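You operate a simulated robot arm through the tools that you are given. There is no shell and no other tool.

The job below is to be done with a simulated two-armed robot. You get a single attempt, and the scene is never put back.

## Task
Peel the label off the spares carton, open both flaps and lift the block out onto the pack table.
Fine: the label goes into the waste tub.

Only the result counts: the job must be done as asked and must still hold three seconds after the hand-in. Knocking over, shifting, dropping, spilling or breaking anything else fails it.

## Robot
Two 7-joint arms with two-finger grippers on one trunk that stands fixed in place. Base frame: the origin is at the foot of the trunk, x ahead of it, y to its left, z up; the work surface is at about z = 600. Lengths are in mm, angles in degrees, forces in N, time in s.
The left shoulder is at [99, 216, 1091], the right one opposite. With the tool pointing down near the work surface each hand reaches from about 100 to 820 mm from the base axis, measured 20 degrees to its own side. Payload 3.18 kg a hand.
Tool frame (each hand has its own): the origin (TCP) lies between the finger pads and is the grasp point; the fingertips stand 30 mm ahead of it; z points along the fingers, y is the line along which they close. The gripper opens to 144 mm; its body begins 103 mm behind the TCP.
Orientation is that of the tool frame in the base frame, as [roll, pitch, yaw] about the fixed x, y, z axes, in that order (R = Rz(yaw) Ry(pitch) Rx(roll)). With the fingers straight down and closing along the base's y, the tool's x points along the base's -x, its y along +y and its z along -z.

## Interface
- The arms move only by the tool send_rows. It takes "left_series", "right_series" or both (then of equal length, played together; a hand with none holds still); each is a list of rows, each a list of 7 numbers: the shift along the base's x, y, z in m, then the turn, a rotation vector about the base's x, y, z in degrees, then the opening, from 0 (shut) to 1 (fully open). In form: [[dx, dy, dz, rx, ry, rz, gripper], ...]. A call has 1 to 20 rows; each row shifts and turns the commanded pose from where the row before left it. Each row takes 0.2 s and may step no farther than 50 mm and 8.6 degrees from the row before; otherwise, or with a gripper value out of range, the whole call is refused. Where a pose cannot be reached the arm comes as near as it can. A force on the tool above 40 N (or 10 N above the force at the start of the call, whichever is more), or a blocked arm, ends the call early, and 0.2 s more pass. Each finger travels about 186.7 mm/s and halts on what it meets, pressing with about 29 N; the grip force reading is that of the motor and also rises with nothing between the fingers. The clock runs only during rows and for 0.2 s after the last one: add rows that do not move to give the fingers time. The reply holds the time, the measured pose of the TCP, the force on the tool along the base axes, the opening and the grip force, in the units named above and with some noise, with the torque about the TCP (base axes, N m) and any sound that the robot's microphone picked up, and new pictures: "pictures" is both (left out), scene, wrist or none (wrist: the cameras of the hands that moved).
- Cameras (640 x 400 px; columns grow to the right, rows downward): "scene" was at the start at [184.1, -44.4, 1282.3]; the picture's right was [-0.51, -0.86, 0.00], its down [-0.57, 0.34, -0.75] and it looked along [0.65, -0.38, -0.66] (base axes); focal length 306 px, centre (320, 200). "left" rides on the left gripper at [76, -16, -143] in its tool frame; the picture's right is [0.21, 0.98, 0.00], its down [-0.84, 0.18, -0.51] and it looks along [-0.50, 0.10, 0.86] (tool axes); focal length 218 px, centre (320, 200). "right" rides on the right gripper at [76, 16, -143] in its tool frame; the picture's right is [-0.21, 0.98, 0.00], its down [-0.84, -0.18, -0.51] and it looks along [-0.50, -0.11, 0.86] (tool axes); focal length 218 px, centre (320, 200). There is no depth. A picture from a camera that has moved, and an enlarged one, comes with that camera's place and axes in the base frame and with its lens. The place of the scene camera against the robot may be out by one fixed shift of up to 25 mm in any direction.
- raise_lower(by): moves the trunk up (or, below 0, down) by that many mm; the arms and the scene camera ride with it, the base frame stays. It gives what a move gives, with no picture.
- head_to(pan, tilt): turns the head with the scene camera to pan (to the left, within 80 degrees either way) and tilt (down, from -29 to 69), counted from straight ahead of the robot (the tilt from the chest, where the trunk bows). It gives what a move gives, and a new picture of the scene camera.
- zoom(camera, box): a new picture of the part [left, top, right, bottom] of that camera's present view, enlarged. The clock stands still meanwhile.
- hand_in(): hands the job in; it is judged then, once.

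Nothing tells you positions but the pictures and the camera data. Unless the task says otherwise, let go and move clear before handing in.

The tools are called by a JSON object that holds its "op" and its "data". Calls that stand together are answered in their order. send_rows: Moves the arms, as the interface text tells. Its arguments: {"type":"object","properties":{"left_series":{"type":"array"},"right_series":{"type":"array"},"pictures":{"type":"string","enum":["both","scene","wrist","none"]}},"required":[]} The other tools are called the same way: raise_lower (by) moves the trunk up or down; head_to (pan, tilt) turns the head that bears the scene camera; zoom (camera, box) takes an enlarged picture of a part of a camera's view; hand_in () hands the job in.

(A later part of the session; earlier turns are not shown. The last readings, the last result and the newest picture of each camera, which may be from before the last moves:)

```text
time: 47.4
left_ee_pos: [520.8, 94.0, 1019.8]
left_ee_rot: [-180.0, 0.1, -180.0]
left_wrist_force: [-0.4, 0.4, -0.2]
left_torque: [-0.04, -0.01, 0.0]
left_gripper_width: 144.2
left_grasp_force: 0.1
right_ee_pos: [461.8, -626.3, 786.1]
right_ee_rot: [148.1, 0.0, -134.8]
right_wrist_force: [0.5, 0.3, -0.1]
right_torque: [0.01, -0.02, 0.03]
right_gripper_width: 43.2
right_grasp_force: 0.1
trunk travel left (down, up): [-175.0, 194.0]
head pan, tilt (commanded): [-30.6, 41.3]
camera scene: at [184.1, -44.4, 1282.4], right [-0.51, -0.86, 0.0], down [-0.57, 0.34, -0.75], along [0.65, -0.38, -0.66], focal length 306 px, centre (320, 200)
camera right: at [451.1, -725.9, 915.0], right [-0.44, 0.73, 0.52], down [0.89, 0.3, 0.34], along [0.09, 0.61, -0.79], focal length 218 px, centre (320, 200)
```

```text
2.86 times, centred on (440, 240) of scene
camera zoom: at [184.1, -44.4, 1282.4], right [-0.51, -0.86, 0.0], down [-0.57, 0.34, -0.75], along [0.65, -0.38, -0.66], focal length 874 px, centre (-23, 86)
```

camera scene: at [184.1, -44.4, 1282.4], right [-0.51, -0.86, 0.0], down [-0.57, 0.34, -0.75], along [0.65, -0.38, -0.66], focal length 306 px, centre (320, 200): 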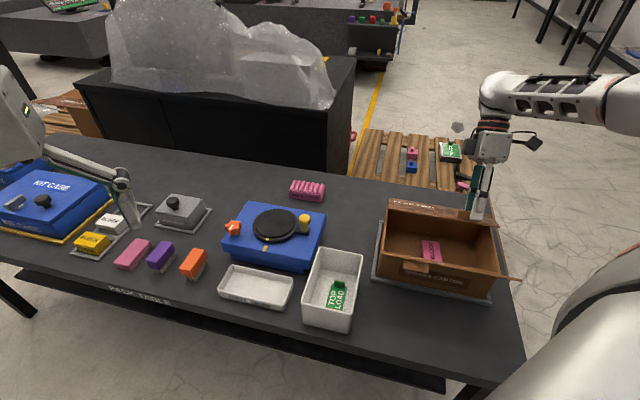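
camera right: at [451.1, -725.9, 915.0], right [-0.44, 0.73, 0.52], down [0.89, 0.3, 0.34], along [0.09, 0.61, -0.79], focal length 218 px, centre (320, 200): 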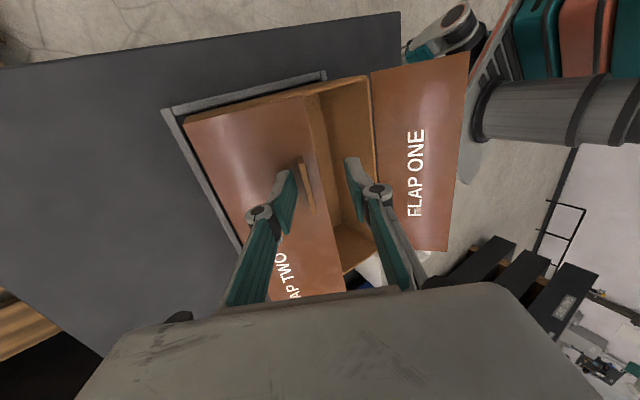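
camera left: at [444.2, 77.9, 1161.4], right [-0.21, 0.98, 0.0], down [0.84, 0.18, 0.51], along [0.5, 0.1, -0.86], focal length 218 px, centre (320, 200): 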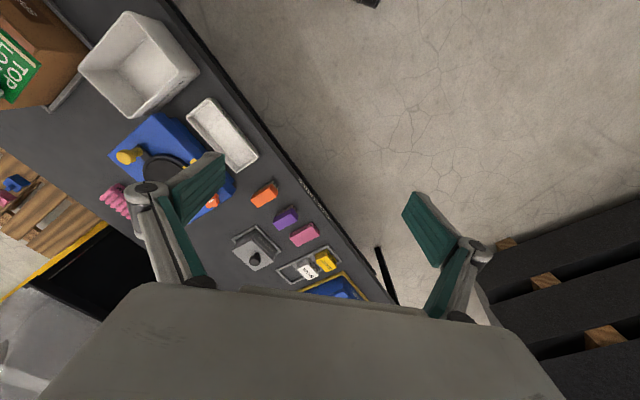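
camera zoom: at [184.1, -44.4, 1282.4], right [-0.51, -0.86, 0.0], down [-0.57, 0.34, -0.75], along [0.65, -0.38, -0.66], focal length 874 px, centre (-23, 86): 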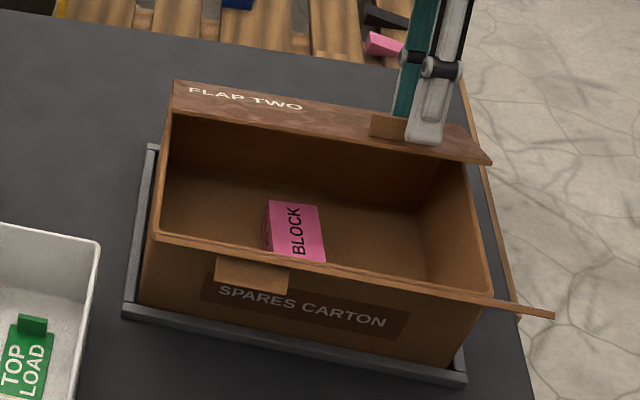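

On release the carton settled back to its original place, so it had only been tipped. Flap two stays at about 25–30°. I'll open a bit more and draw the fingers off the tab while straightening the tool.

{"op": "send_rows", "data": {"right_series": [[0, 0, 0, 0, 0, 0, 0.4], [0, 0, 0, 0, 0, 0, 0.45], [0.0014, -0.0014, 0.009, -1.4, -1.4, 0, 0.45], [0.0014, -0.0014, 0.009, -1.4, -1.4, 0, 0.45], [0, 0, 0.012, -2.8, -2.8, 0, 0.45], [0, 0, 0.012, -4.25, -4.23, 0, 0.45], [0, 0, 0.015, -4.25, -4.23, 0, 0.45], [0, 0, 0.02, -4.25, -4.23, 0, 0.4], [0, 0, 0.025, -4.25, -4.23, 0, 0.3], [0, 0, 0, 0, 0, 0, 0.2]], "pictures": "both"}}

{"op": "zoom", "data": {"camera": "right", "box": [200, 20, 520, 220]}}

{"op": "zoom", "data": {"camera": "scene", "box": [360, 170, 520, 310]}}

```text
time: 49.6
left_ee_pos: [521.9, 93.5, 1019.9]
left_ee_rot: [180.0, 0.1, -179.9]
left_wrist_force: [-0.9, -0.3, -0.3]
left_torque: [0.03, -0.02, 0.0]
left_gripper_width: 143.9
left_grasp_force: 0.1
right_ee_pos: [465.4, -628.5, 884.9]
right_ee_rot: [179.9, -0.1, -134.8]
right_wrist_force: [0.1, -0.1, 0.4]
right_torque: [0.01, -0.01, 0.0]
right_gripper_width: 28.9
right_grasp_force: 0.0
trunk travel left (down, up): [-175.0, 194.0]
head pan, tilt (commanded): [-30.6, 41.3]
camera scene: at [184.4, -44.5, 1282.2], right [-0.51, -0.86, 0.0], down [-0.57, 0.34, -0.75], along [0.65, -0.38, -0.66], focal length 306 px, centre (320, 200)
camera right: at [399.0, -673.2, 1029.2], right [-0.55, 0.84, 0.0], down [0.72, 0.47, 0.51], along [0.42, 0.28, -0.86], focal length 218 px, centre (320, 200)
```

scene: 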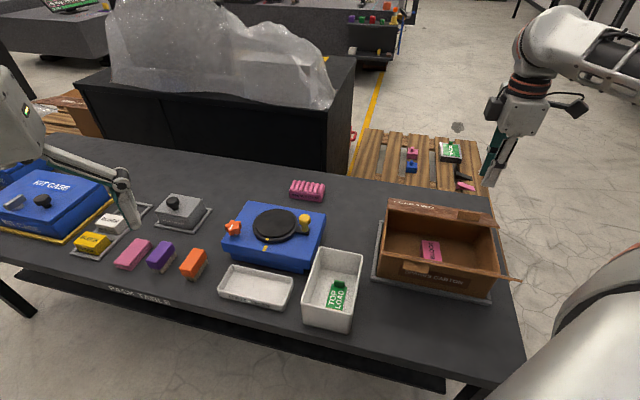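
right: 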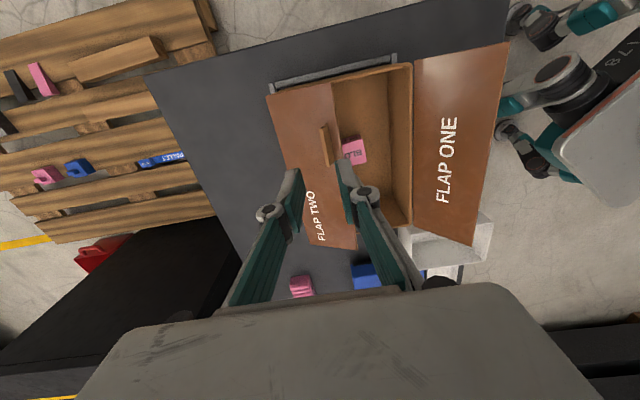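

```text
2.00 times, centred on (360, 120) of right
camera zoom: at [399.0, -673.2, 1029.2], right [-0.55, 0.84, 0.0], down [0.72, 0.47, 0.51], along [0.42, 0.28, -0.86], focal length 436 px, centre (240, 360)
```

zoom: 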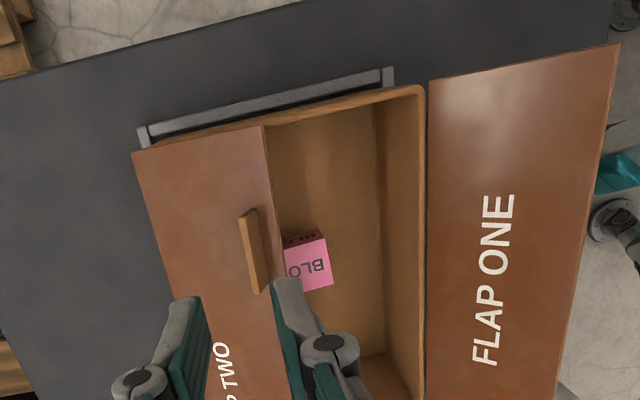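

```text
2.86 times, centred on (440, 240) of scene
camera zoom: at [184.4, -44.5, 1282.2], right [-0.51, -0.86, 0.0], down [-0.57, 0.34, -0.75], along [0.65, -0.38, -0.66], focal length 874 px, centre (-23, 86)
```

zoom: 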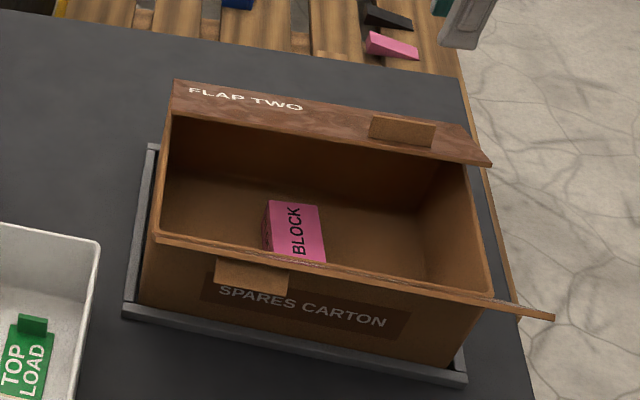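

Flap two stands at about 28°. Next I'll tilt the closed fingers towards the back, bring them in from the open front side beneath flap two's free edge, and lift it from below. First comes a safe standoff pose.

{"op": "send_rows", "data": {"right_series": [[-0.0006, 0.0162, 0.0, 0, 0, 0, 0.1], [-0.0006, 0.0162, 0.0, -4.05, -4.01, 0, 0.0], [-0.0006, 0.0162, 0.0, -4.05, -4.01, 0, 0.0], [-0.0006, 0.0162, 0.0, -4.05, -4.01, 0, 0.0], [-0.0006, 0.0162, -0.018, -4.05, -4.01, 0, 0.0], [-0.0006, 0.0162, -0.019, -4.05, -4.01, 0, 0.0], [-0.0006, 0.0162, -0.019, -4.05, -4.01, 0, 0.0], [-0.0006, 0.0162, -0.019, -4.05, -4.01, 0, 0.0], [0, 0, 0, 0, 0, 0, 0.0]], "pictures": "both"}}

{"op": "zoom", "data": {"camera": "scene", "box": [360, 170, 520, 310]}}

{"op": "zoom", "data": {"camera": "right", "box": [160, 20, 480, 220]}}

```text
time: 51.6
left_ee_pos: [521.1, 94.0, 1020.2]
left_ee_rot: [179.9, 0.1, 179.9]
left_wrist_force: [0.1, 0.9, -0.4]
left_torque: [0.0, -0.04, 0.02]
left_gripper_width: 144.0
left_grasp_force: 0.1
right_ee_pos: [460.3, -500.0, 812.0]
right_ee_rot: [-140.2, -0.3, -135.0]
right_wrist_force: [-0.1, 0.1, -0.2]
right_torque: [-0.02, 0.02, -0.01]
right_gripper_width: 0.4
right_grasp_force: 29.2
trunk travel left (down, up): [-175.0, 194.0]
head pan, tilt (commanded): [-30.6, 41.3]
camera scene: at [183.8, -44.5, 1282.5], right [-0.51, -0.86, 0.0], down [-0.57, 0.34, -0.75], along [0.65, -0.38, -0.66], focal length 306 px, centre (320, 200)
camera right: at [332.2, -480.6, 910.7], right [-0.39, 0.68, -0.63], down [0.47, 0.73, 0.5], along [0.8, -0.1, -0.6], focal length 218 px, centre (320, 200)
```

scene: 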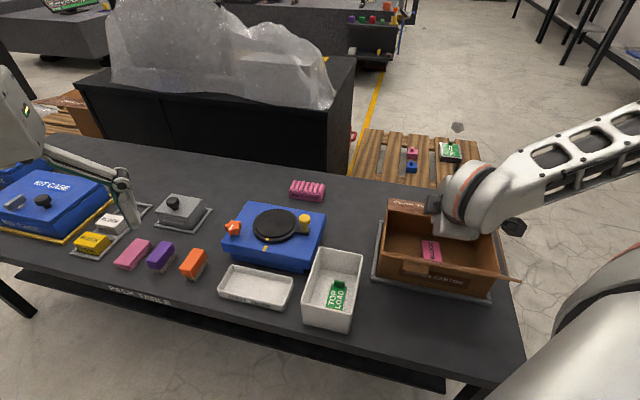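
right: 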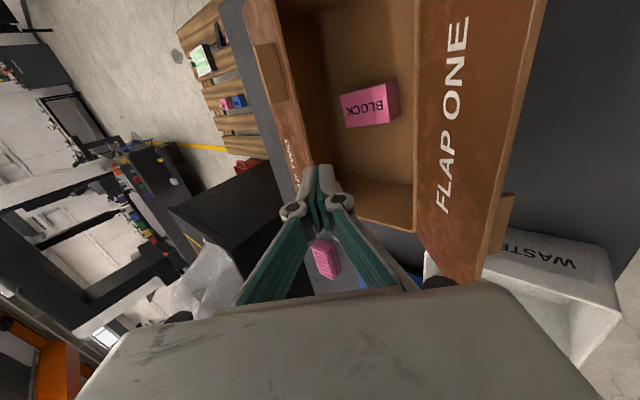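

```text
2.86 times, centred on (440, 240) of scene
camera zoom: at [183.8, -44.5, 1282.5], right [-0.51, -0.86, 0.0], down [-0.57, 0.34, -0.75], along [0.65, -0.38, -0.66], focal length 874 px, centre (-23, 86)
```

zoom: 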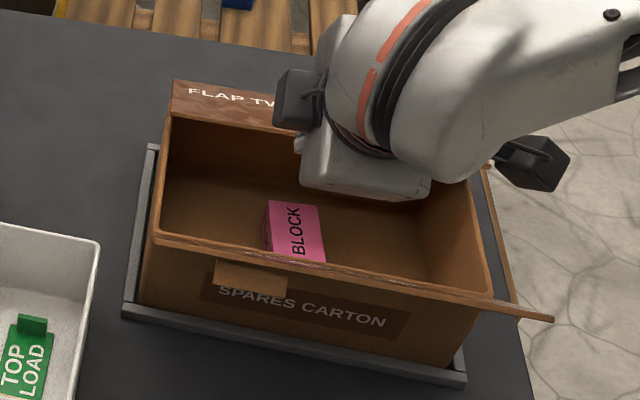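

```text
2.00 times, centred on (320, 120) of right
camera zoom: at [332.2, -480.6, 910.7], right [-0.39, 0.68, -0.63], down [0.47, 0.73, 0.5], along [0.8, -0.1, -0.6], focal length 436 px, centre (320, 360)
```

zoom: 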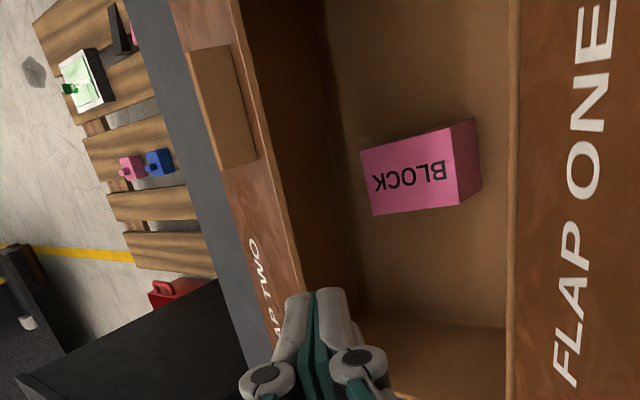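

The standoff pose is good. I'll lower the fingertips beside the opening and then slide them in under flap two's edge.

{"op": "send_rows", "data": {"right_series": [[0.0049, -0.005, -0.0335, 0, 0, 0, 0.0], [0.0049, -0.005, -0.0335, 0, 0, 0, 0.0], [0.0075, -0.0075, -0.002, 0, 0, 0, 0.0], [0.0075, -0.0075, -0.002, 0, 0, 0, 0.0], [0.0075, -0.0075, -0.002, 0, 0, 0, 0.0], [0, 0, 0, 0, 0, 0, 0.0]], "pictures": "both"}}

{"op": "zoom", "data": {"camera": "right", "box": [160, 20, 480, 220]}}

{"op": "zoom", "data": {"camera": "scene", "box": [360, 170, 520, 310]}}

```text
time: 53.0
left_ee_pos: [521.2, 94.7, 1020.1]
left_ee_rot: [180.0, 0.1, -180.0]
left_wrist_force: [-0.3, -1.2, -0.9]
left_torque: [0.04, 0.01, -0.02]
left_gripper_width: 143.8
left_grasp_force: 0.1
right_ee_pos: [492.7, -531.8, 738.7]
right_ee_rot: [-140.1, -0.5, -135.0]
right_wrist_force: [-0.3, -0.4, 0.3]
right_torque: [-0.01, -0.02, 0.03]
right_gripper_width: 0.1
right_grasp_force: 29.2
trunk travel left (down, up): [-175.0, 194.0]
head pan, tilt (commanded): [-30.6, 41.3]
camera scene: at [184.2, -44.4, 1282.3], right [-0.51, -0.86, 0.0], down [-0.57, 0.34, -0.75], along [0.65, -0.38, -0.66], focal length 306 px, centre (320, 200)
camera right: at [364.3, -513.3, 838.5], right [-0.39, 0.68, -0.63], down [0.47, 0.73, 0.5], along [0.8, -0.1, -0.6], focal length 218 px, centre (320, 200)
```

scene: 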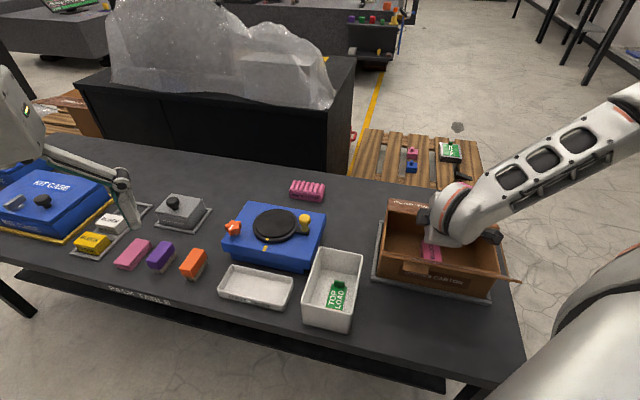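
right: 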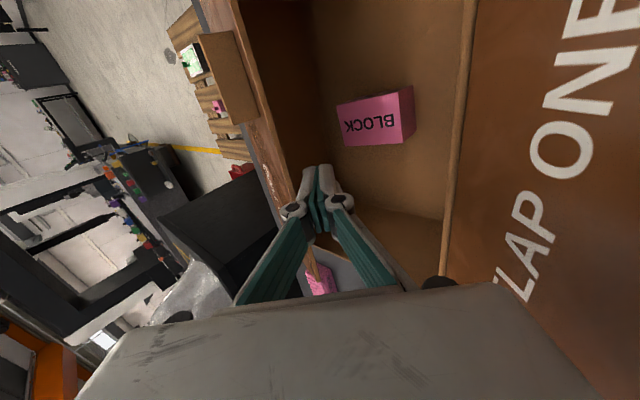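

```text
2.00 times, centred on (320, 120) of right
camera zoom: at [364.3, -513.3, 838.5], right [-0.39, 0.68, -0.63], down [0.47, 0.73, 0.5], along [0.8, -0.1, -0.6], focal length 436 px, centre (320, 360)
```

zoom: 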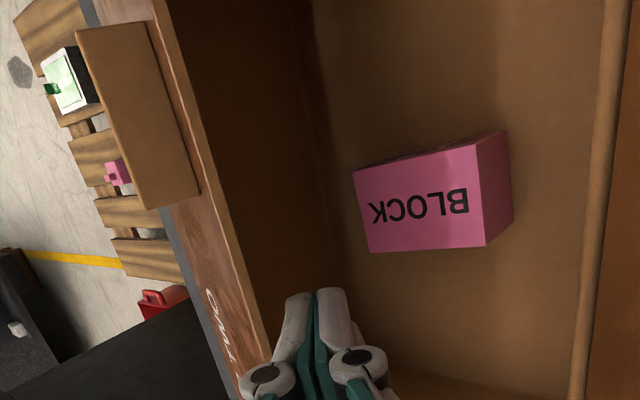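

```text
2.86 times, centred on (440, 240) of scene
camera zoom: at [184.2, -44.4, 1282.3], right [-0.51, -0.86, 0.0], down [-0.57, 0.34, -0.75], along [0.65, -0.38, -0.66], focal length 874 px, centre (-23, 86)
```

zoom: 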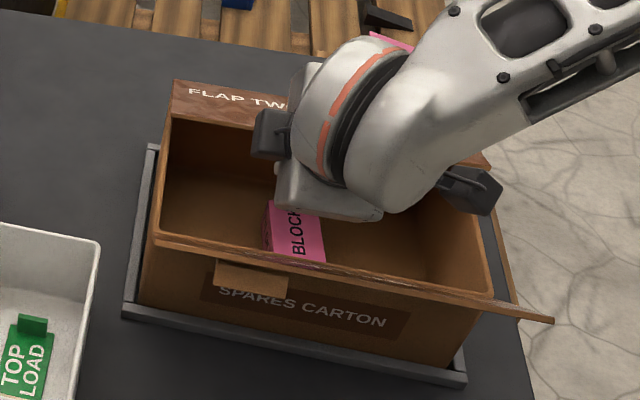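

The tips are inside the opening below flap two's edge. I'll move in the last 11 mm and start raising the flap from underneath.

{"op": "send_rows", "data": {"right_series": [[0.0078, -0.0078, -0.001, 0, 0, 0, 0.0], [0.00374, -0.00376, 0.0076, 0, 0, 0, 0.0], [0.00374, -0.00376, 0.0076, 0, 0, 0, 0.0], [0.00374, -0.00376, 0.0076, 0, 0, 0, 0.0], [0, 0, 0, 0, 0, 0, 0.0]], "pictures": "both"}}

{"op": "zoom", "data": {"camera": "right", "box": [160, 20, 480, 220]}}

{"op": "zoom", "data": {"camera": "scene", "box": [360, 170, 520, 310]}}

```text
time: 54.2
left_ee_pos: [519.6, 94.3, 1020.1]
left_ee_rot: [-180.0, 0.2, 180.0]
left_wrist_force: [-0.1, -0.1, -1.2]
left_torque: [0.0, -0.02, -0.01]
left_gripper_width: 144.0
left_grasp_force: 0.0
right_ee_pos: [511.1, -550.2, 763.3]
right_ee_rot: [-140.1, -0.4, -135.0]
right_wrist_force: [-4.2, 6.2, 5.8]
right_torque: [-0.09, -0.1, 0.02]
right_gripper_width: 0.1
right_grasp_force: 29.0
trunk travel left (down, up): [-175.0, 194.0]
head pan, tilt (commanded): [-30.6, 41.3]
camera scene: at [183.4, -43.5, 1282.5], right [-0.51, -0.86, 0.0], down [-0.57, 0.34, -0.75], along [0.65, -0.38, -0.66], focal length 306 px, centre (320, 200)
camera right: at [383.0, -532.5, 861.8], right [-0.39, 0.67, -0.63], down [0.46, 0.73, 0.5], along [0.8, -0.1, -0.6], focal length 218 px, centre (320, 200)
```

scene: 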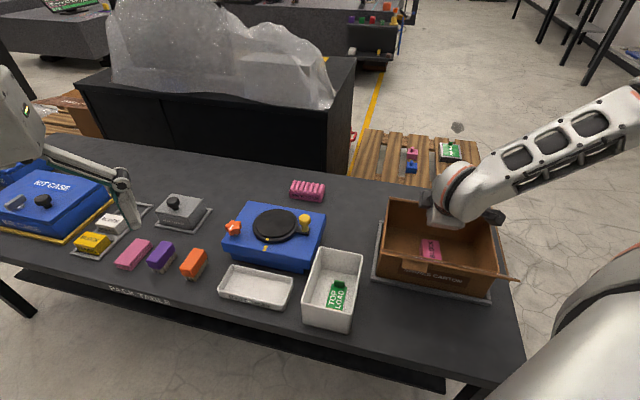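
right: 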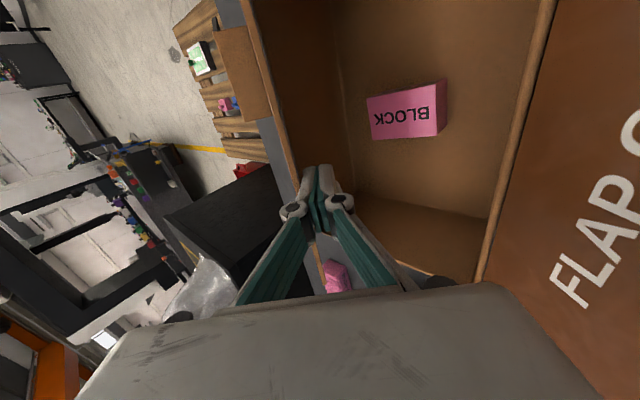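

```text
2.00 times, centred on (320, 120) of right
camera zoom: at [383.0, -532.5, 861.8], right [-0.39, 0.67, -0.63], down [0.46, 0.73, 0.5], along [0.8, -0.1, -0.6], focal length 436 px, centre (320, 360)
```

zoom: 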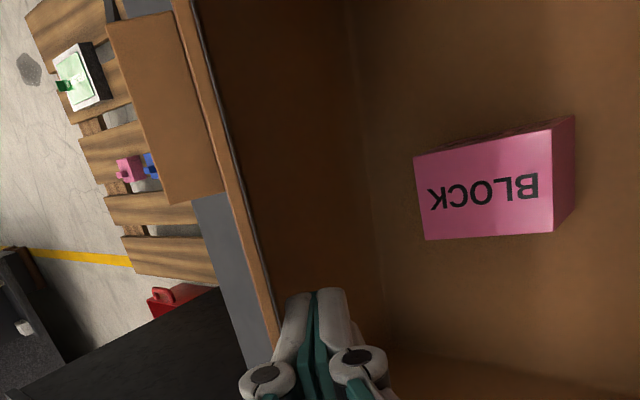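

```text
2.86 times, centred on (440, 240) of scene
camera zoom: at [183.4, -43.5, 1282.5], right [-0.51, -0.86, 0.0], down [-0.57, 0.34, -0.75], along [0.65, -0.38, -0.66], focal length 874 px, centre (-23, 86)
```

zoom: 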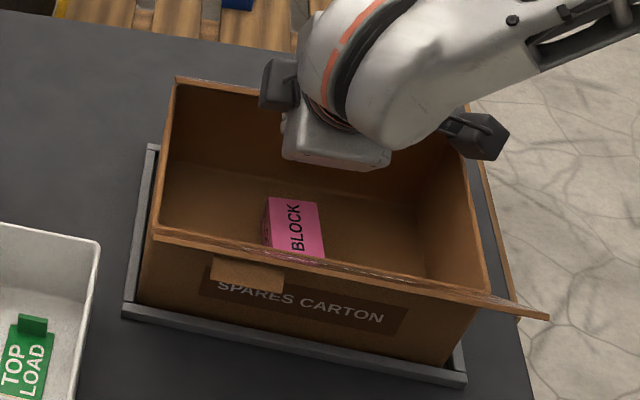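

The flap rose to about 40°, but its edge caught in the notch below the knuckle, and the push started to move the carton a few millimetres. I'll withdraw along the finger so the flap rests on the fingertip instead.

{"op": "send_rows", "data": {"right_series": [[-0.0035, 0.0035, 0.0045, 0, 0, 0, 0.0], [-0.0035, 0.0035, 0.0045, 0, 0, 0, 0.0], [0, 0, 0, 0, 0, 0, 0.0]], "pictures": "both"}}

{"op": "zoom", "data": {"camera": "right", "box": [200, 80, 400, 205]}}

{"op": "zoom", "data": {"camera": "scene", "box": [360, 170, 520, 310]}}

```text
time: 55.0
left_ee_pos: [521.2, 93.9, 1019.5]
left_ee_rot: [-180.0, 0.1, -180.0]
left_wrist_force: [0.4, -0.2, 0.7]
left_torque: [-0.01, 0.0, 0.01]
left_gripper_width: 144.1
left_grasp_force: 0.1
right_ee_pos: [504.5, -544.5, 771.1]
right_ee_rot: [-140.1, -0.5, -135.1]
right_wrist_force: [0.0, 0.6, 0.6]
right_torque: [0.02, 0.02, 0.01]
right_gripper_width: 0.0
right_grasp_force: 28.5
trunk travel left (down, up): [-175.0, 194.0]
head pan, tilt (commanded): [-30.6, 41.3]
camera scene: at [184.2, -44.2, 1282.3], right [-0.51, -0.86, 0.0], down [-0.57, 0.34, -0.75], along [0.65, -0.38, -0.66], focal length 306 px, centre (320, 200)
camera right: at [376.2, -525.8, 869.6], right [-0.39, 0.68, -0.63], down [0.47, 0.73, 0.5], along [0.8, -0.1, -0.6], focal length 218 px, centre (320, 200)
```

scene: 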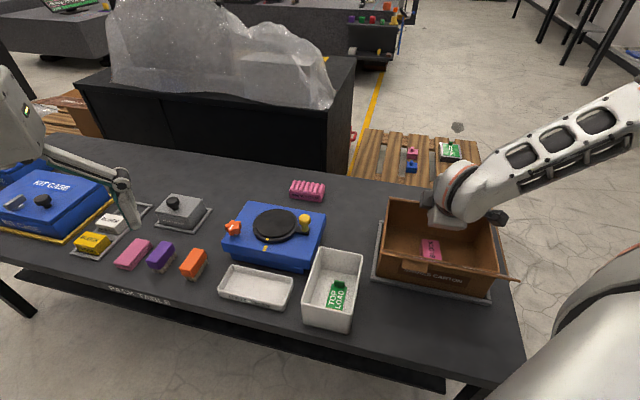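
right: 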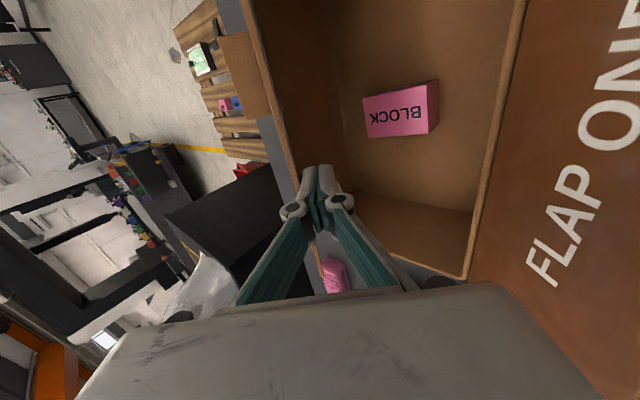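

```text
3.20 times, centred on (300, 142) of right
camera zoom: at [376.2, -525.8, 869.6], right [-0.39, 0.68, -0.63], down [0.47, 0.73, 0.5], along [0.8, -0.1, -0.6], focal length 698 px, centre (384, 384)
```

zoom: 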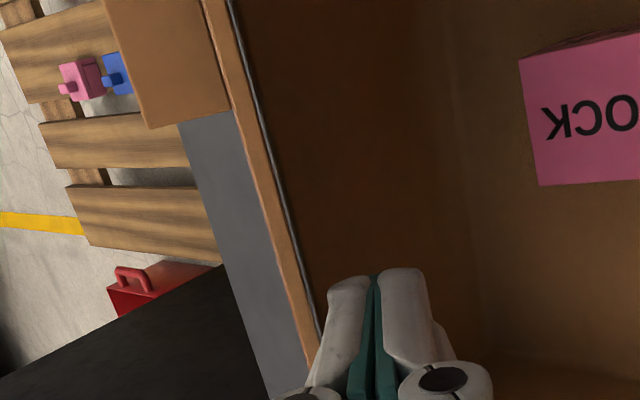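

```text
2.86 times, centred on (440, 240) of scene
camera zoom: at [184.2, -44.2, 1282.3], right [-0.51, -0.86, 0.0], down [-0.57, 0.34, -0.75], along [0.65, -0.38, -0.66], focal length 874 px, centre (-23, 86)
```

zoom: 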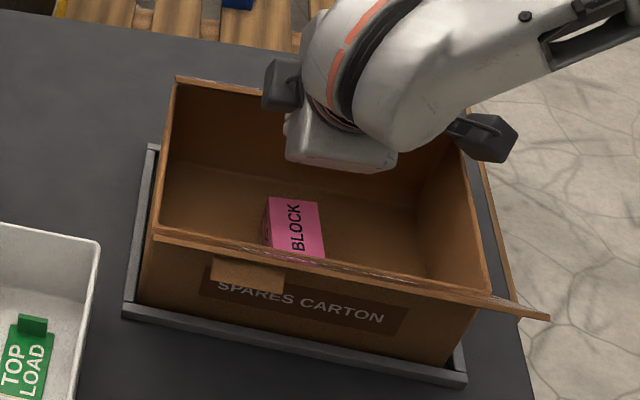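

The load is gone. I'll now push along the flap's own direction of travel (up and back) with the fingertip.

{"op": "send_rows", "data": {"right_series": [[0.0043, -0.0043, 0.006, 0, 0, 0, 0.0], [0.0043, -0.0043, 0.006, 0, 0, 0, 0.0], [0, 0, 0, 0, 0, 0, 0.0]], "pictures": "both"}}

{"op": "zoom", "data": {"camera": "right", "box": [200, 80, 400, 205]}}

{"op": "zoom", "data": {"camera": "scene", "box": [360, 170, 520, 310]}}

```text
time: 55.8
left_ee_pos: [522.1, 94.8, 1019.5]
left_ee_rot: [-179.9, 0.1, -180.0]
left_wrist_force: [0.7, -0.3, 0.2]
left_torque: [-0.01, -0.02, -0.01]
left_gripper_width: 144.1
left_grasp_force: 0.0
right_ee_pos: [513.2, -551.3, 782.1]
right_ee_rot: [-140.2, -0.4, -135.0]
right_wrist_force: [0.5, 0.5, -0.2]
right_torque: [0.0, -0.02, -0.03]
right_gripper_width: 0.1
right_grasp_force: 29.0
trunk travel left (down, up): [-175.0, 194.0]
head pan, tilt (commanded): [-30.6, 41.3]
camera scene: at [184.2, -44.4, 1282.3], right [-0.51, -0.86, 0.0], down [-0.57, 0.34, -0.75], along [0.65, -0.38, -0.66], focal length 306 px, centre (320, 200)
camera right: at [385.3, -534.5, 881.4], right [-0.39, 0.68, -0.63], down [0.47, 0.73, 0.5], along [0.8, -0.1, -0.6], focal length 218 px, centre (320, 200)
```

scene: 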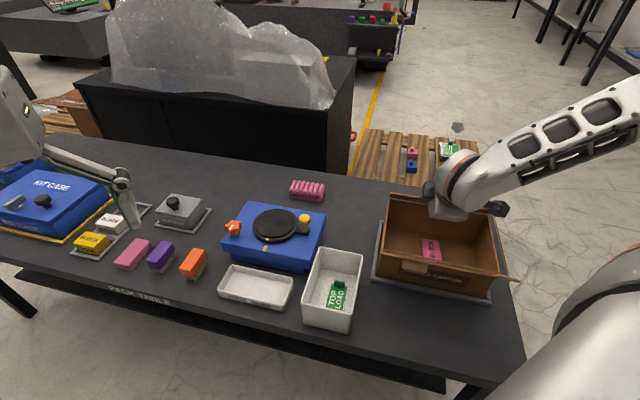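
right: 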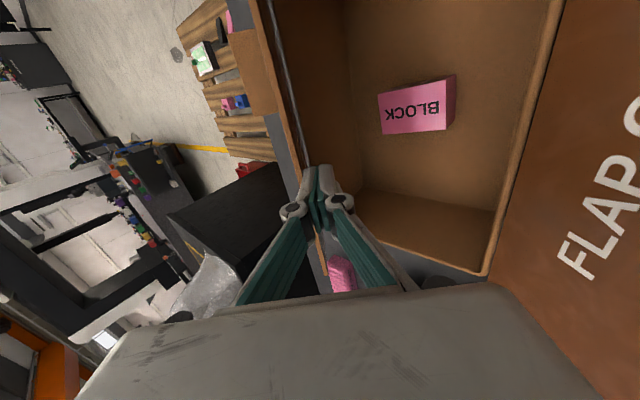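

```text
3.20 times, centred on (300, 142) of right
camera zoom: at [385.3, -534.5, 881.4], right [-0.39, 0.68, -0.63], down [0.47, 0.73, 0.5], along [0.8, -0.1, -0.6], focal length 698 px, centre (384, 384)
```

zoom: 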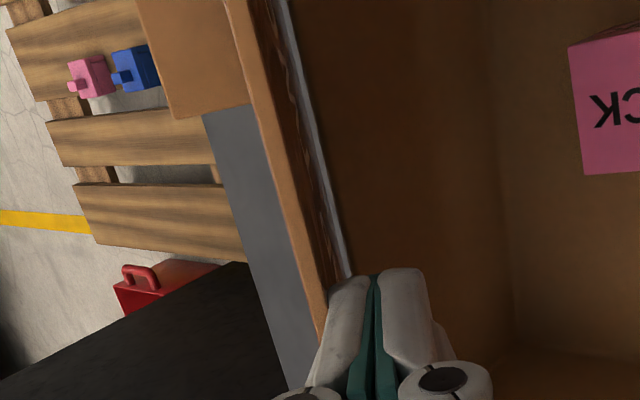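

```text
2.86 times, centred on (440, 240) of scene
camera zoom: at [184.2, -44.4, 1282.3], right [-0.51, -0.86, 0.0], down [-0.57, 0.34, -0.75], along [0.65, -0.38, -0.66], focal length 874 px, centre (-23, 86)
```

zoom: 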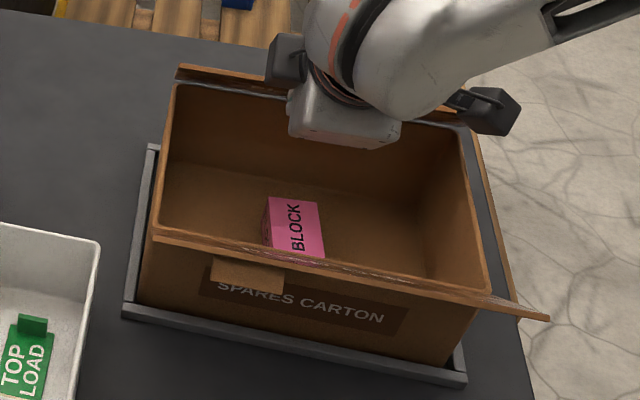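

It's working with almost no force. I'll continue along the arc.

{"op": "send_rows", "data": {"right_series": [[0.003, -0.003, 0.006, 0, 0, 0, 0.0], [0.003, -0.003, 0.006, 0, 0, 0, 0.0], [0.0049, -0.005, 0.001, 0, 0, 0, 0.0], [0.0049, -0.005, 0.001, 0, 0, 0, 0.0], [0, 0, 0, 0, 0, 0, 0.0]], "pictures": "both"}}

{"op": "zoom", "data": {"camera": "right", "box": [200, 80, 400, 205]}}

{"op": "zoom", "data": {"camera": "scene", "box": [360, 170, 520, 310]}}

```text
time: 57.0
left_ee_pos: [521.6, 95.1, 1019.8]
left_ee_rot: [-179.8, 0.1, 180.0]
left_wrist_force: [0.2, -0.3, 0.0]
left_torque: [0.01, -0.01, -0.02]
left_gripper_width: 143.9
left_grasp_force: 0.1
right_ee_pos: [529.8, -567.9, 796.2]
right_ee_rot: [-140.1, -0.4, -135.1]
right_wrist_force: [0.4, 0.0, -0.8]
right_torque: [-0.02, 0.02, -0.03]
right_gripper_width: 0.0
right_grasp_force: 29.2
trunk travel left (down, up): [-175.0, 194.0]
head pan, tilt (commanded): [-30.6, 41.3]
camera scene: at [184.2, -44.4, 1282.3], right [-0.51, -0.86, 0.0], down [-0.57, 0.34, -0.75], along [0.65, -0.38, -0.66], focal length 306 px, centre (320, 200)
camera right: at [400.9, -550.9, 895.5], right [-0.39, 0.68, -0.63], down [0.47, 0.73, 0.5], along [0.8, -0.1, -0.6], focal length 218 px, centre (320, 200)
```

scene: 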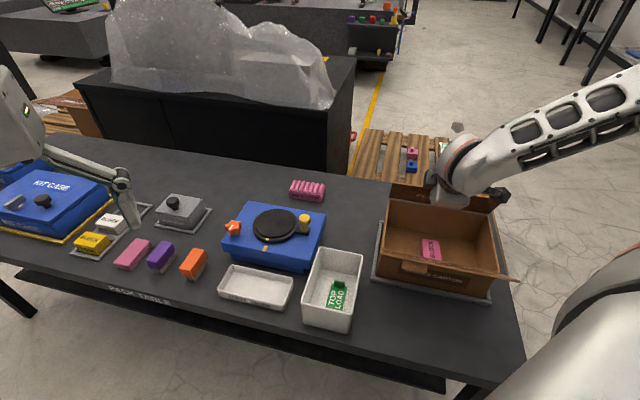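
right: 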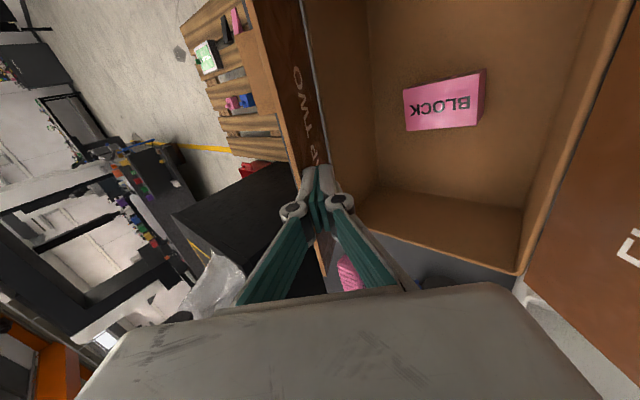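

```text
3.20 times, centred on (300, 142) of right
camera zoom: at [400.9, -550.9, 895.5], right [-0.39, 0.68, -0.63], down [0.47, 0.73, 0.5], along [0.8, -0.1, -0.6], focal length 698 px, centre (384, 384)
```

zoom: 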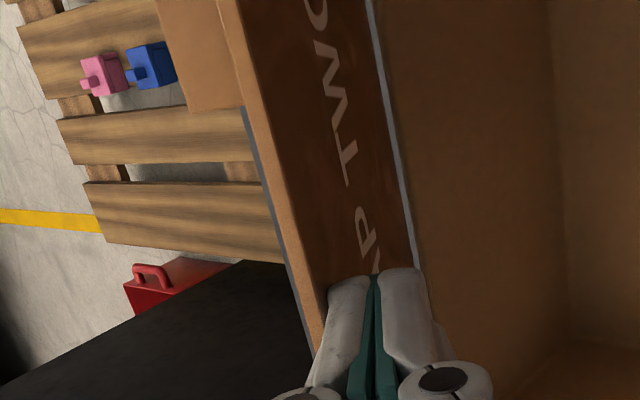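

```text
2.86 times, centred on (440, 240) of scene
camera zoom: at [184.2, -44.4, 1282.3], right [-0.51, -0.86, 0.0], down [-0.57, 0.34, -0.75], along [0.65, -0.38, -0.66], focal length 874 px, centre (-23, 86)
```

zoom: 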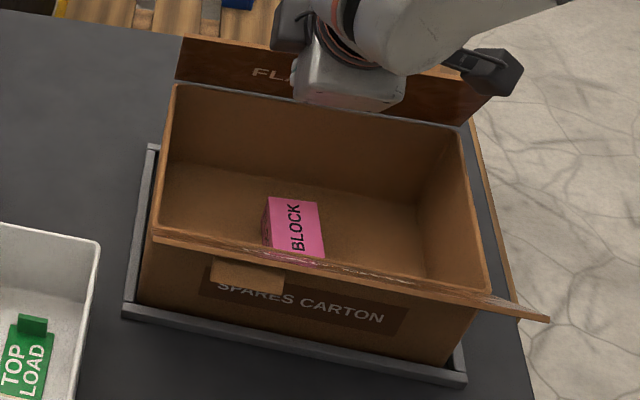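

Flap two is at about 70° and moving freely. I'll push it on through vertical.

{"op": "send_rows", "data": {"right_series": [[0.0046, -0.0046, -0.0005, 0, 0, 0, 0.0], [0.0046, -0.0046, -0.0005, 0, 0, 0, 0.0], [0.0042, -0.0043, -0.0015, 0, 0, 0, 0.0], [0.0042, -0.0043, -0.0015, 0, 0, 0, 0.0], [0.0046, -0.0046, -0.003, 0, 0, 0, 0.0], [0.0046, -0.0046, -0.003, 0, 0, 0, 0.0], [0, 0, 0, 0, 0, 0, 0.0]], "pictures": "both"}}

{"op": "zoom", "data": {"camera": "scene", "box": [360, 170, 520, 310]}}

```text
time: 58.6
left_ee_pos: [520.8, 93.4, 1020.2]
left_ee_rot: [-179.9, 0.1, 180.0]
left_wrist_force: [0.7, -0.4, -0.4]
left_torque: [0.03, 0.0, -0.02]
left_gripper_width: 144.0
left_grasp_force: 0.1
right_ee_pos: [556.4, -596.2, 786.7]
right_ee_rot: [-140.1, -0.4, -135.0]
right_wrist_force: [0.2, 0.2, -0.1]
right_torque: [-0.02, 0.04, 0.0]
right_gripper_width: 0.2
right_grasp_force: 29.2
trunk travel left (down, up): [-175.0, 194.0]
head pan, tilt (commanded): [-30.6, 41.3]
camera scene: at [184.1, -44.3, 1282.4], right [-0.51, -0.86, 0.0], down [-0.57, 0.34, -0.75], along [0.65, -0.38, -0.66], focal length 306 px, centre (320, 200)
camera right: at [428.0, -577.6, 885.7], right [-0.39, 0.68, -0.63], down [0.47, 0.73, 0.5], along [0.8, -0.1, -0.6], focal length 218 px, centre (320, 200)
```

scene: 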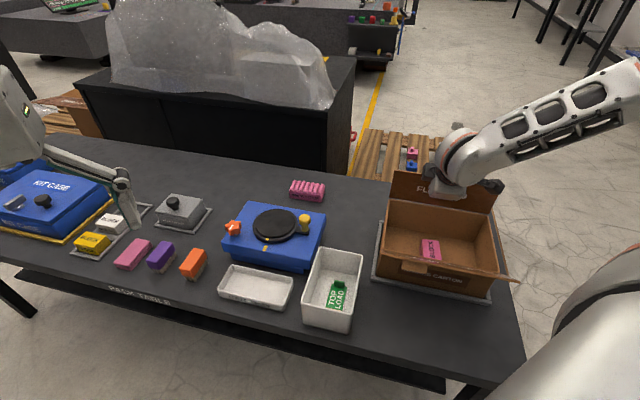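
right: 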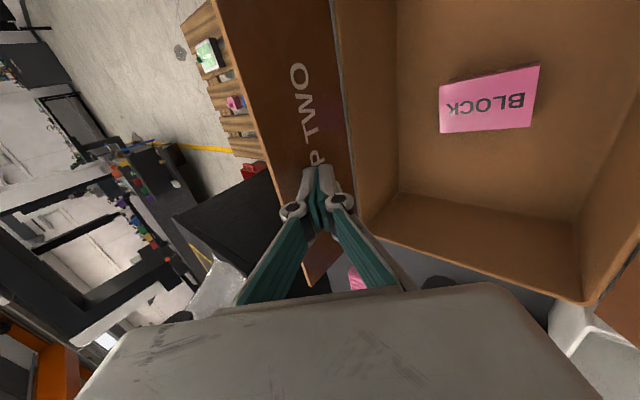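

```text
2.86 times, centred on (440, 240) of scene
camera zoom: at [184.1, -44.3, 1282.4], right [-0.51, -0.86, 0.0], down [-0.57, 0.34, -0.75], along [0.65, -0.38, -0.66], focal length 874 px, centre (-23, 86)
```

zoom: 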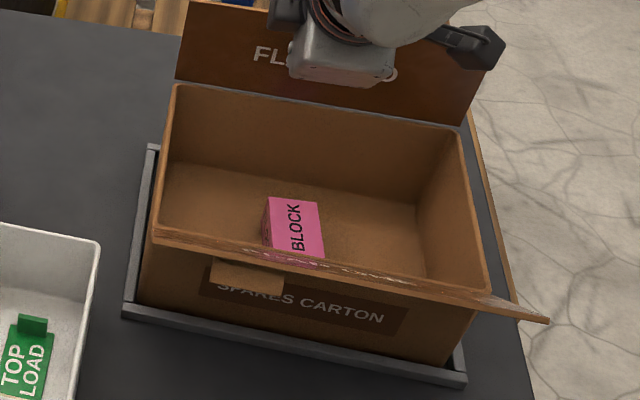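

{"op": "send_rows", "data": {"right_series": [[0.0037, -0.0038, -0.0027, 0, 0, 0, 0.0], [0.0037, -0.0038, -0.0027, 0, 0, 0, 0.0], [0.0037, -0.0038, -0.0027, 0, 0, 0, 0.0], [0.0037, -0.0038, -0.0027, 0, 0, 0, 0.0], [0.0037, -0.0038, -0.0027, 0, 0, 0, 0.0], [0, 0, 0, 0, 0, 0, 0.0]], "pictures": "both"}}

{"op": "zoom", "data": {"camera": "scene", "box": [360, 150, 520, 310]}}

```text
time: 60.0
left_ee_pos: [521.2, 93.3, 1020.5]
left_ee_rot: [-180.0, 0.1, 179.9]
left_wrist_force: [-0.5, 0.0, -0.3]
left_torque: [0.0, -0.01, -0.02]
left_gripper_width: 144.1
left_grasp_force: 0.0
right_ee_pos: [574.0, -613.1, 772.4]
right_ee_rot: [-140.2, -0.5, -135.0]
right_wrist_force: [0.0, 0.9, -0.4]
right_torque: [0.03, -0.01, -0.05]
right_gripper_width: 0.1
right_grasp_force: 29.4
trunk travel left (down, up): [-175.0, 194.0]
head pan, tilt (commanded): [-30.6, 41.3]
camera scene: at [184.1, -44.3, 1282.4], right [-0.51, -0.86, 0.0], down [-0.57, 0.34, -0.75], along [0.65, -0.38, -0.66], focal length 306 px, centre (320, 200)
camera right: at [446.0, -596.6, 872.2], right [-0.39, 0.68, -0.63], down [0.47, 0.73, 0.5], along [0.8, -0.1, -0.6], focal length 218 px, centre (320, 200)
```

scene: 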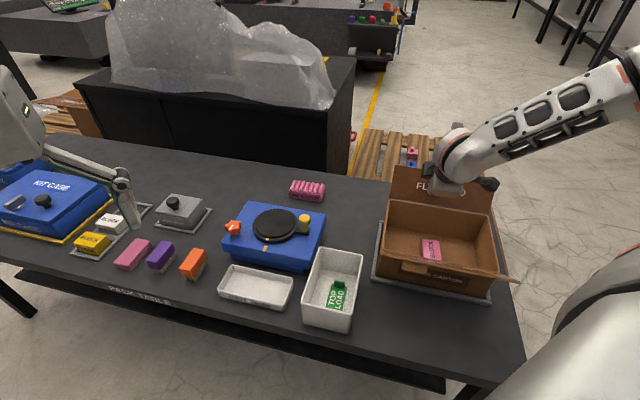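
right: 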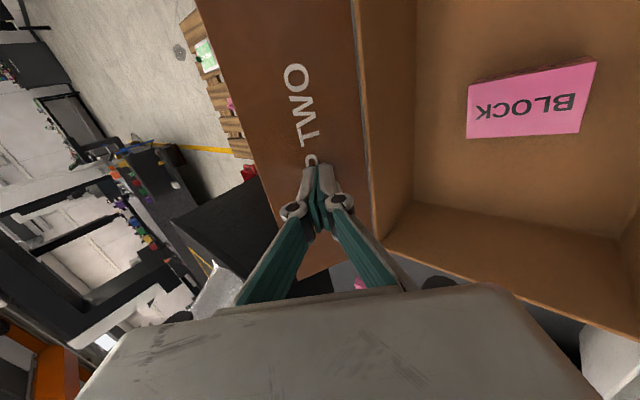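

```text
2.50 times, centred on (440, 230) of scene
camera zoom: at [184.1, -44.3, 1282.4], right [-0.51, -0.86, 0.0], down [-0.57, 0.34, -0.75], along [0.65, -0.38, -0.66], focal length 765 px, centre (20, 125)
```

zoom: 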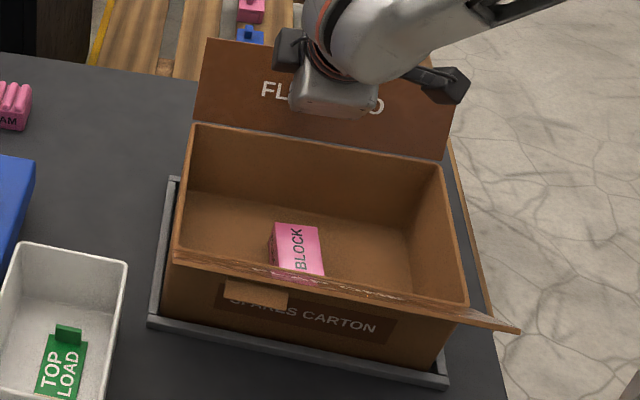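

Flap two is open to about 125°. I'll back the fingers out, straighten the tool and move above the box to measure the block.

{"op": "send_rows", "data": {"right_series": [[-0.0136, 0.0137, 0.023, 0, 0, 0, 0.0], [-0.0136, 0.0137, 0.023, 0, 0, 0, 0.0], [-0.0084, 0.0044, 0.0117, 4.05, 4.01, 0, 0.1], [-0.0084, 0.0044, 0.0117, 4.05, 4.01, 0, 0.2], [-0.0084, 0.0044, 0.0117, 4.05, 4.01, 0, 0.3], [-0.0084, 0.0044, 0.0117, 4.05, 4.01, 0, 0.4], [-0.0084, 0.0044, 0.0117, 4.05, 4.01, 0, 0.5], [-0.0084, 0.0044, 0.0117, 4.05, 4.01, 0, 0.6], [-0.0084, 0.0044, 0.0117, 4.05, 4.01, 0, 0.6], [0, 0, 0, 0, 0, 0, 0.6]], "pictures": "both"}}

{"op": "zoom", "data": {"camera": "right", "box": [220, 40, 460, 190]}}

{"op": "zoom", "data": {"camera": "scene", "box": [360, 150, 520, 310]}}

```text
time: 62.2
left_ee_pos: [521.1, 94.9, 1019.2]
left_ee_rot: [-180.0, 0.1, 180.0]
left_wrist_force: [0.0, -0.4, 0.0]
left_torque: [-0.03, 0.0, 0.02]
left_gripper_width: 144.0
left_grasp_force: 0.0
right_ee_pos: [488.5, -556.6, 901.5]
right_ee_rot: [179.9, 0.0, -134.8]
right_wrist_force: [-0.1, 0.0, 0.1]
right_torque: [-0.02, 0.03, -0.01]
right_gripper_width: 86.3
right_grasp_force: 0.1
trunk travel left (down, up): [-175.0, 194.0]
head pan, tilt (commanded): [-30.6, 41.3]
camera scene: at [184.1, -44.3, 1282.3], right [-0.51, -0.86, 0.0], down [-0.57, 0.34, -0.75], along [0.65, -0.38, -0.66], focal length 306 px, centre (320, 200)
camera right: at [422.3, -601.2, 1043.1], right [-0.55, 0.84, 0.0], down [0.72, 0.47, 0.51], along [0.42, 0.28, -0.86], focal length 218 px, centre (320, 200)
```

scene: 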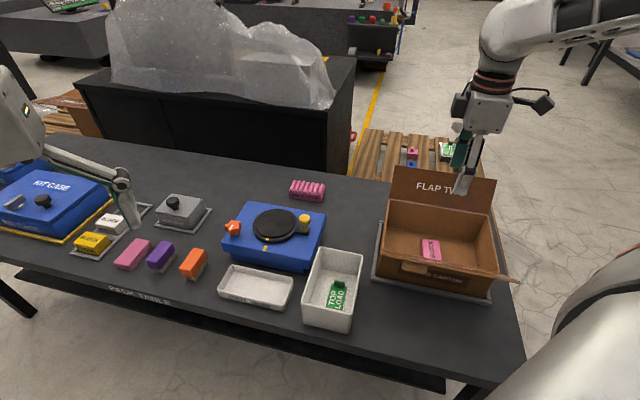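
right: 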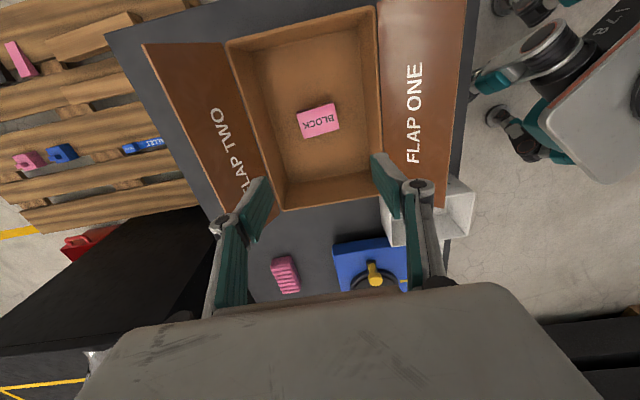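

```text
2.67 times, centred on (340, 115) of right
camera zoom: at [422.3, -601.2, 1043.1], right [-0.55, 0.84, 0.0], down [0.72, 0.47, 0.51], along [0.42, 0.28, -0.86], focal length 582 px, centre (267, 427)
```

zoom: 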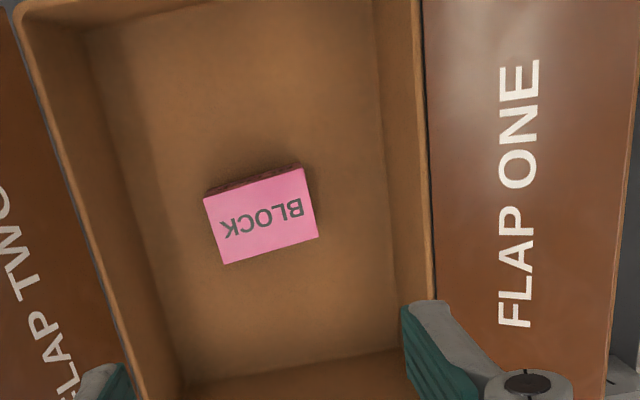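

```text
2.50 times, centred on (440, 230) of scene
camera zoom: at [184.1, -44.3, 1282.3], right [-0.51, -0.86, 0.0], down [-0.57, 0.34, -0.75], along [0.65, -0.38, -0.66], focal length 765 px, centre (20, 125)
```

zoom: 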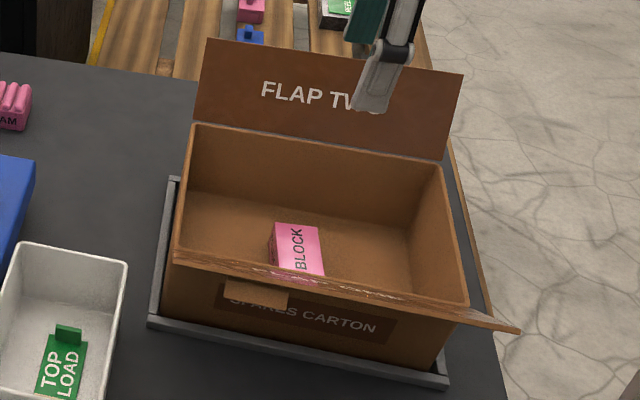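

Both flaps stay open. The block's top face measures about 67 × 45 mm at z ≈ 632, centred near (490.6, -560.8) and turned about 4° from the carton. I'll turn the gripper to close across the 45 mm side and centre it above the block.

{"op": "send_rows", "data": {"right_series": [[0.0002, -0.0004, 0, 0, 0, -7.93, 0.6], [0.0002, -0.0004, 0, 0, 0, -7.93, 0.6], [0.0002, -0.0004, 0, 0, 0, -7.93, 0.6], [0.0002, -0.0004, 0, 0, 0, -7.93, 0.6], [0.0002, -0.0004, 0, 0, 0, -7.93, 0.6], [0.0002, -0.0004, 0, 0, 0, -7.93, 0.6], [0.0002, -0.0004, 0, 0, 0, -7.93, 0.6], [0.0002, -0.0004, 0, 0, 0, -7.93, 0.6], [0.0002, -0.0004, 0, 0, 0, -7.93, 0.6], [0.0002, -0.0004, 0, 0, 0, -7.93, 0.6], [0.0002, -0.0004, 0, 0, 0, -7.93, 0.6], [0, 0, -0.03, 0, 0, 0, 0.6], [0, 0, -0.03, 0, 0, 0, 0.6], [0, 0, 0, 0, 0, 0, 0.6]], "pictures": "both"}}

{"op": "zoom", "data": {"camera": "right", "box": [240, 60, 400, 180]}}

```text
time: 65.2
left_ee_pos: [522.5, 93.8, 1020.5]
left_ee_rot: [179.9, 0.1, 180.0]
left_wrist_force: [-0.1, -0.4, -0.4]
left_torque: [-0.03, -0.01, 0.01]
left_gripper_width: 144.1
left_grasp_force: 0.0
right_ee_pos: [489.2, -559.8, 840.9]
right_ee_rot: [179.8, 0.0, 137.9]
right_wrist_force: [-0.4, -0.4, 0.5]
right_torque: [-0.01, -0.01, 0.02]
right_gripper_width: 86.4
right_grasp_force: 0.0
trunk travel left (down, up): [-175.0, 194.0]
head pan, tilt (commanded): [-30.6, 41.3]
camera scene: at [183.8, -44.3, 1282.5], right [-0.51, -0.86, 0.0], down [-0.57, 0.34, -0.75], along [0.65, -0.38, -0.66], focal length 306 px, centre (320, 200)
camera right: at [443.4, -499.5, 983.7], right [0.81, 0.59, 0.0], down [0.51, -0.7, 0.51], along [0.3, -0.41, -0.86], focal length 218 px, centre (320, 200)
```

scene: 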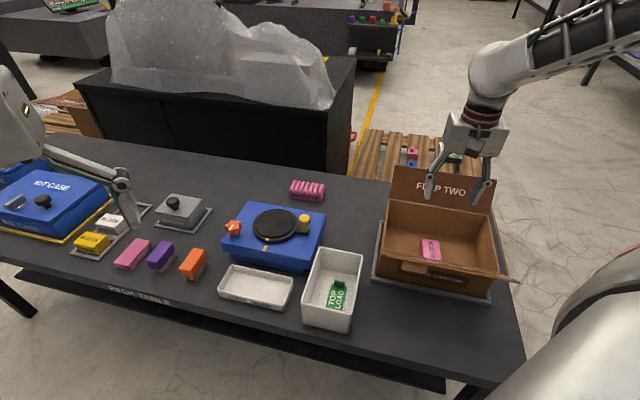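
right: 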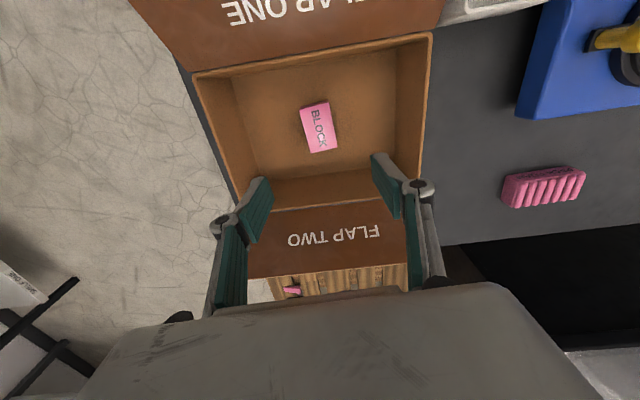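

```text
3.33 times, centred on (320, 120) of right
camera zoom: at [443.4, -499.5, 983.7], right [0.81, 0.59, 0.0], down [0.51, -0.7, 0.51], along [0.3, -0.41, -0.86], focal length 728 px, centre (320, 467)
```

zoom: 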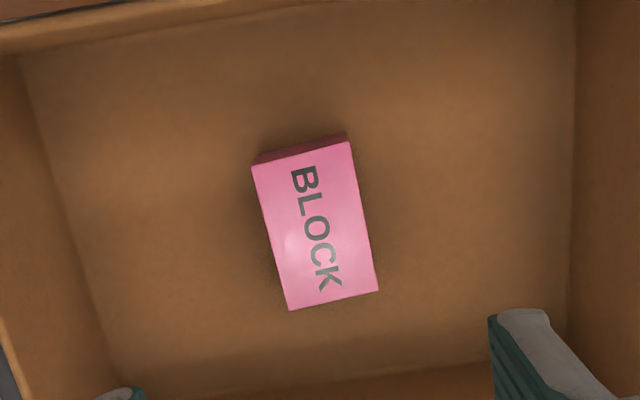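

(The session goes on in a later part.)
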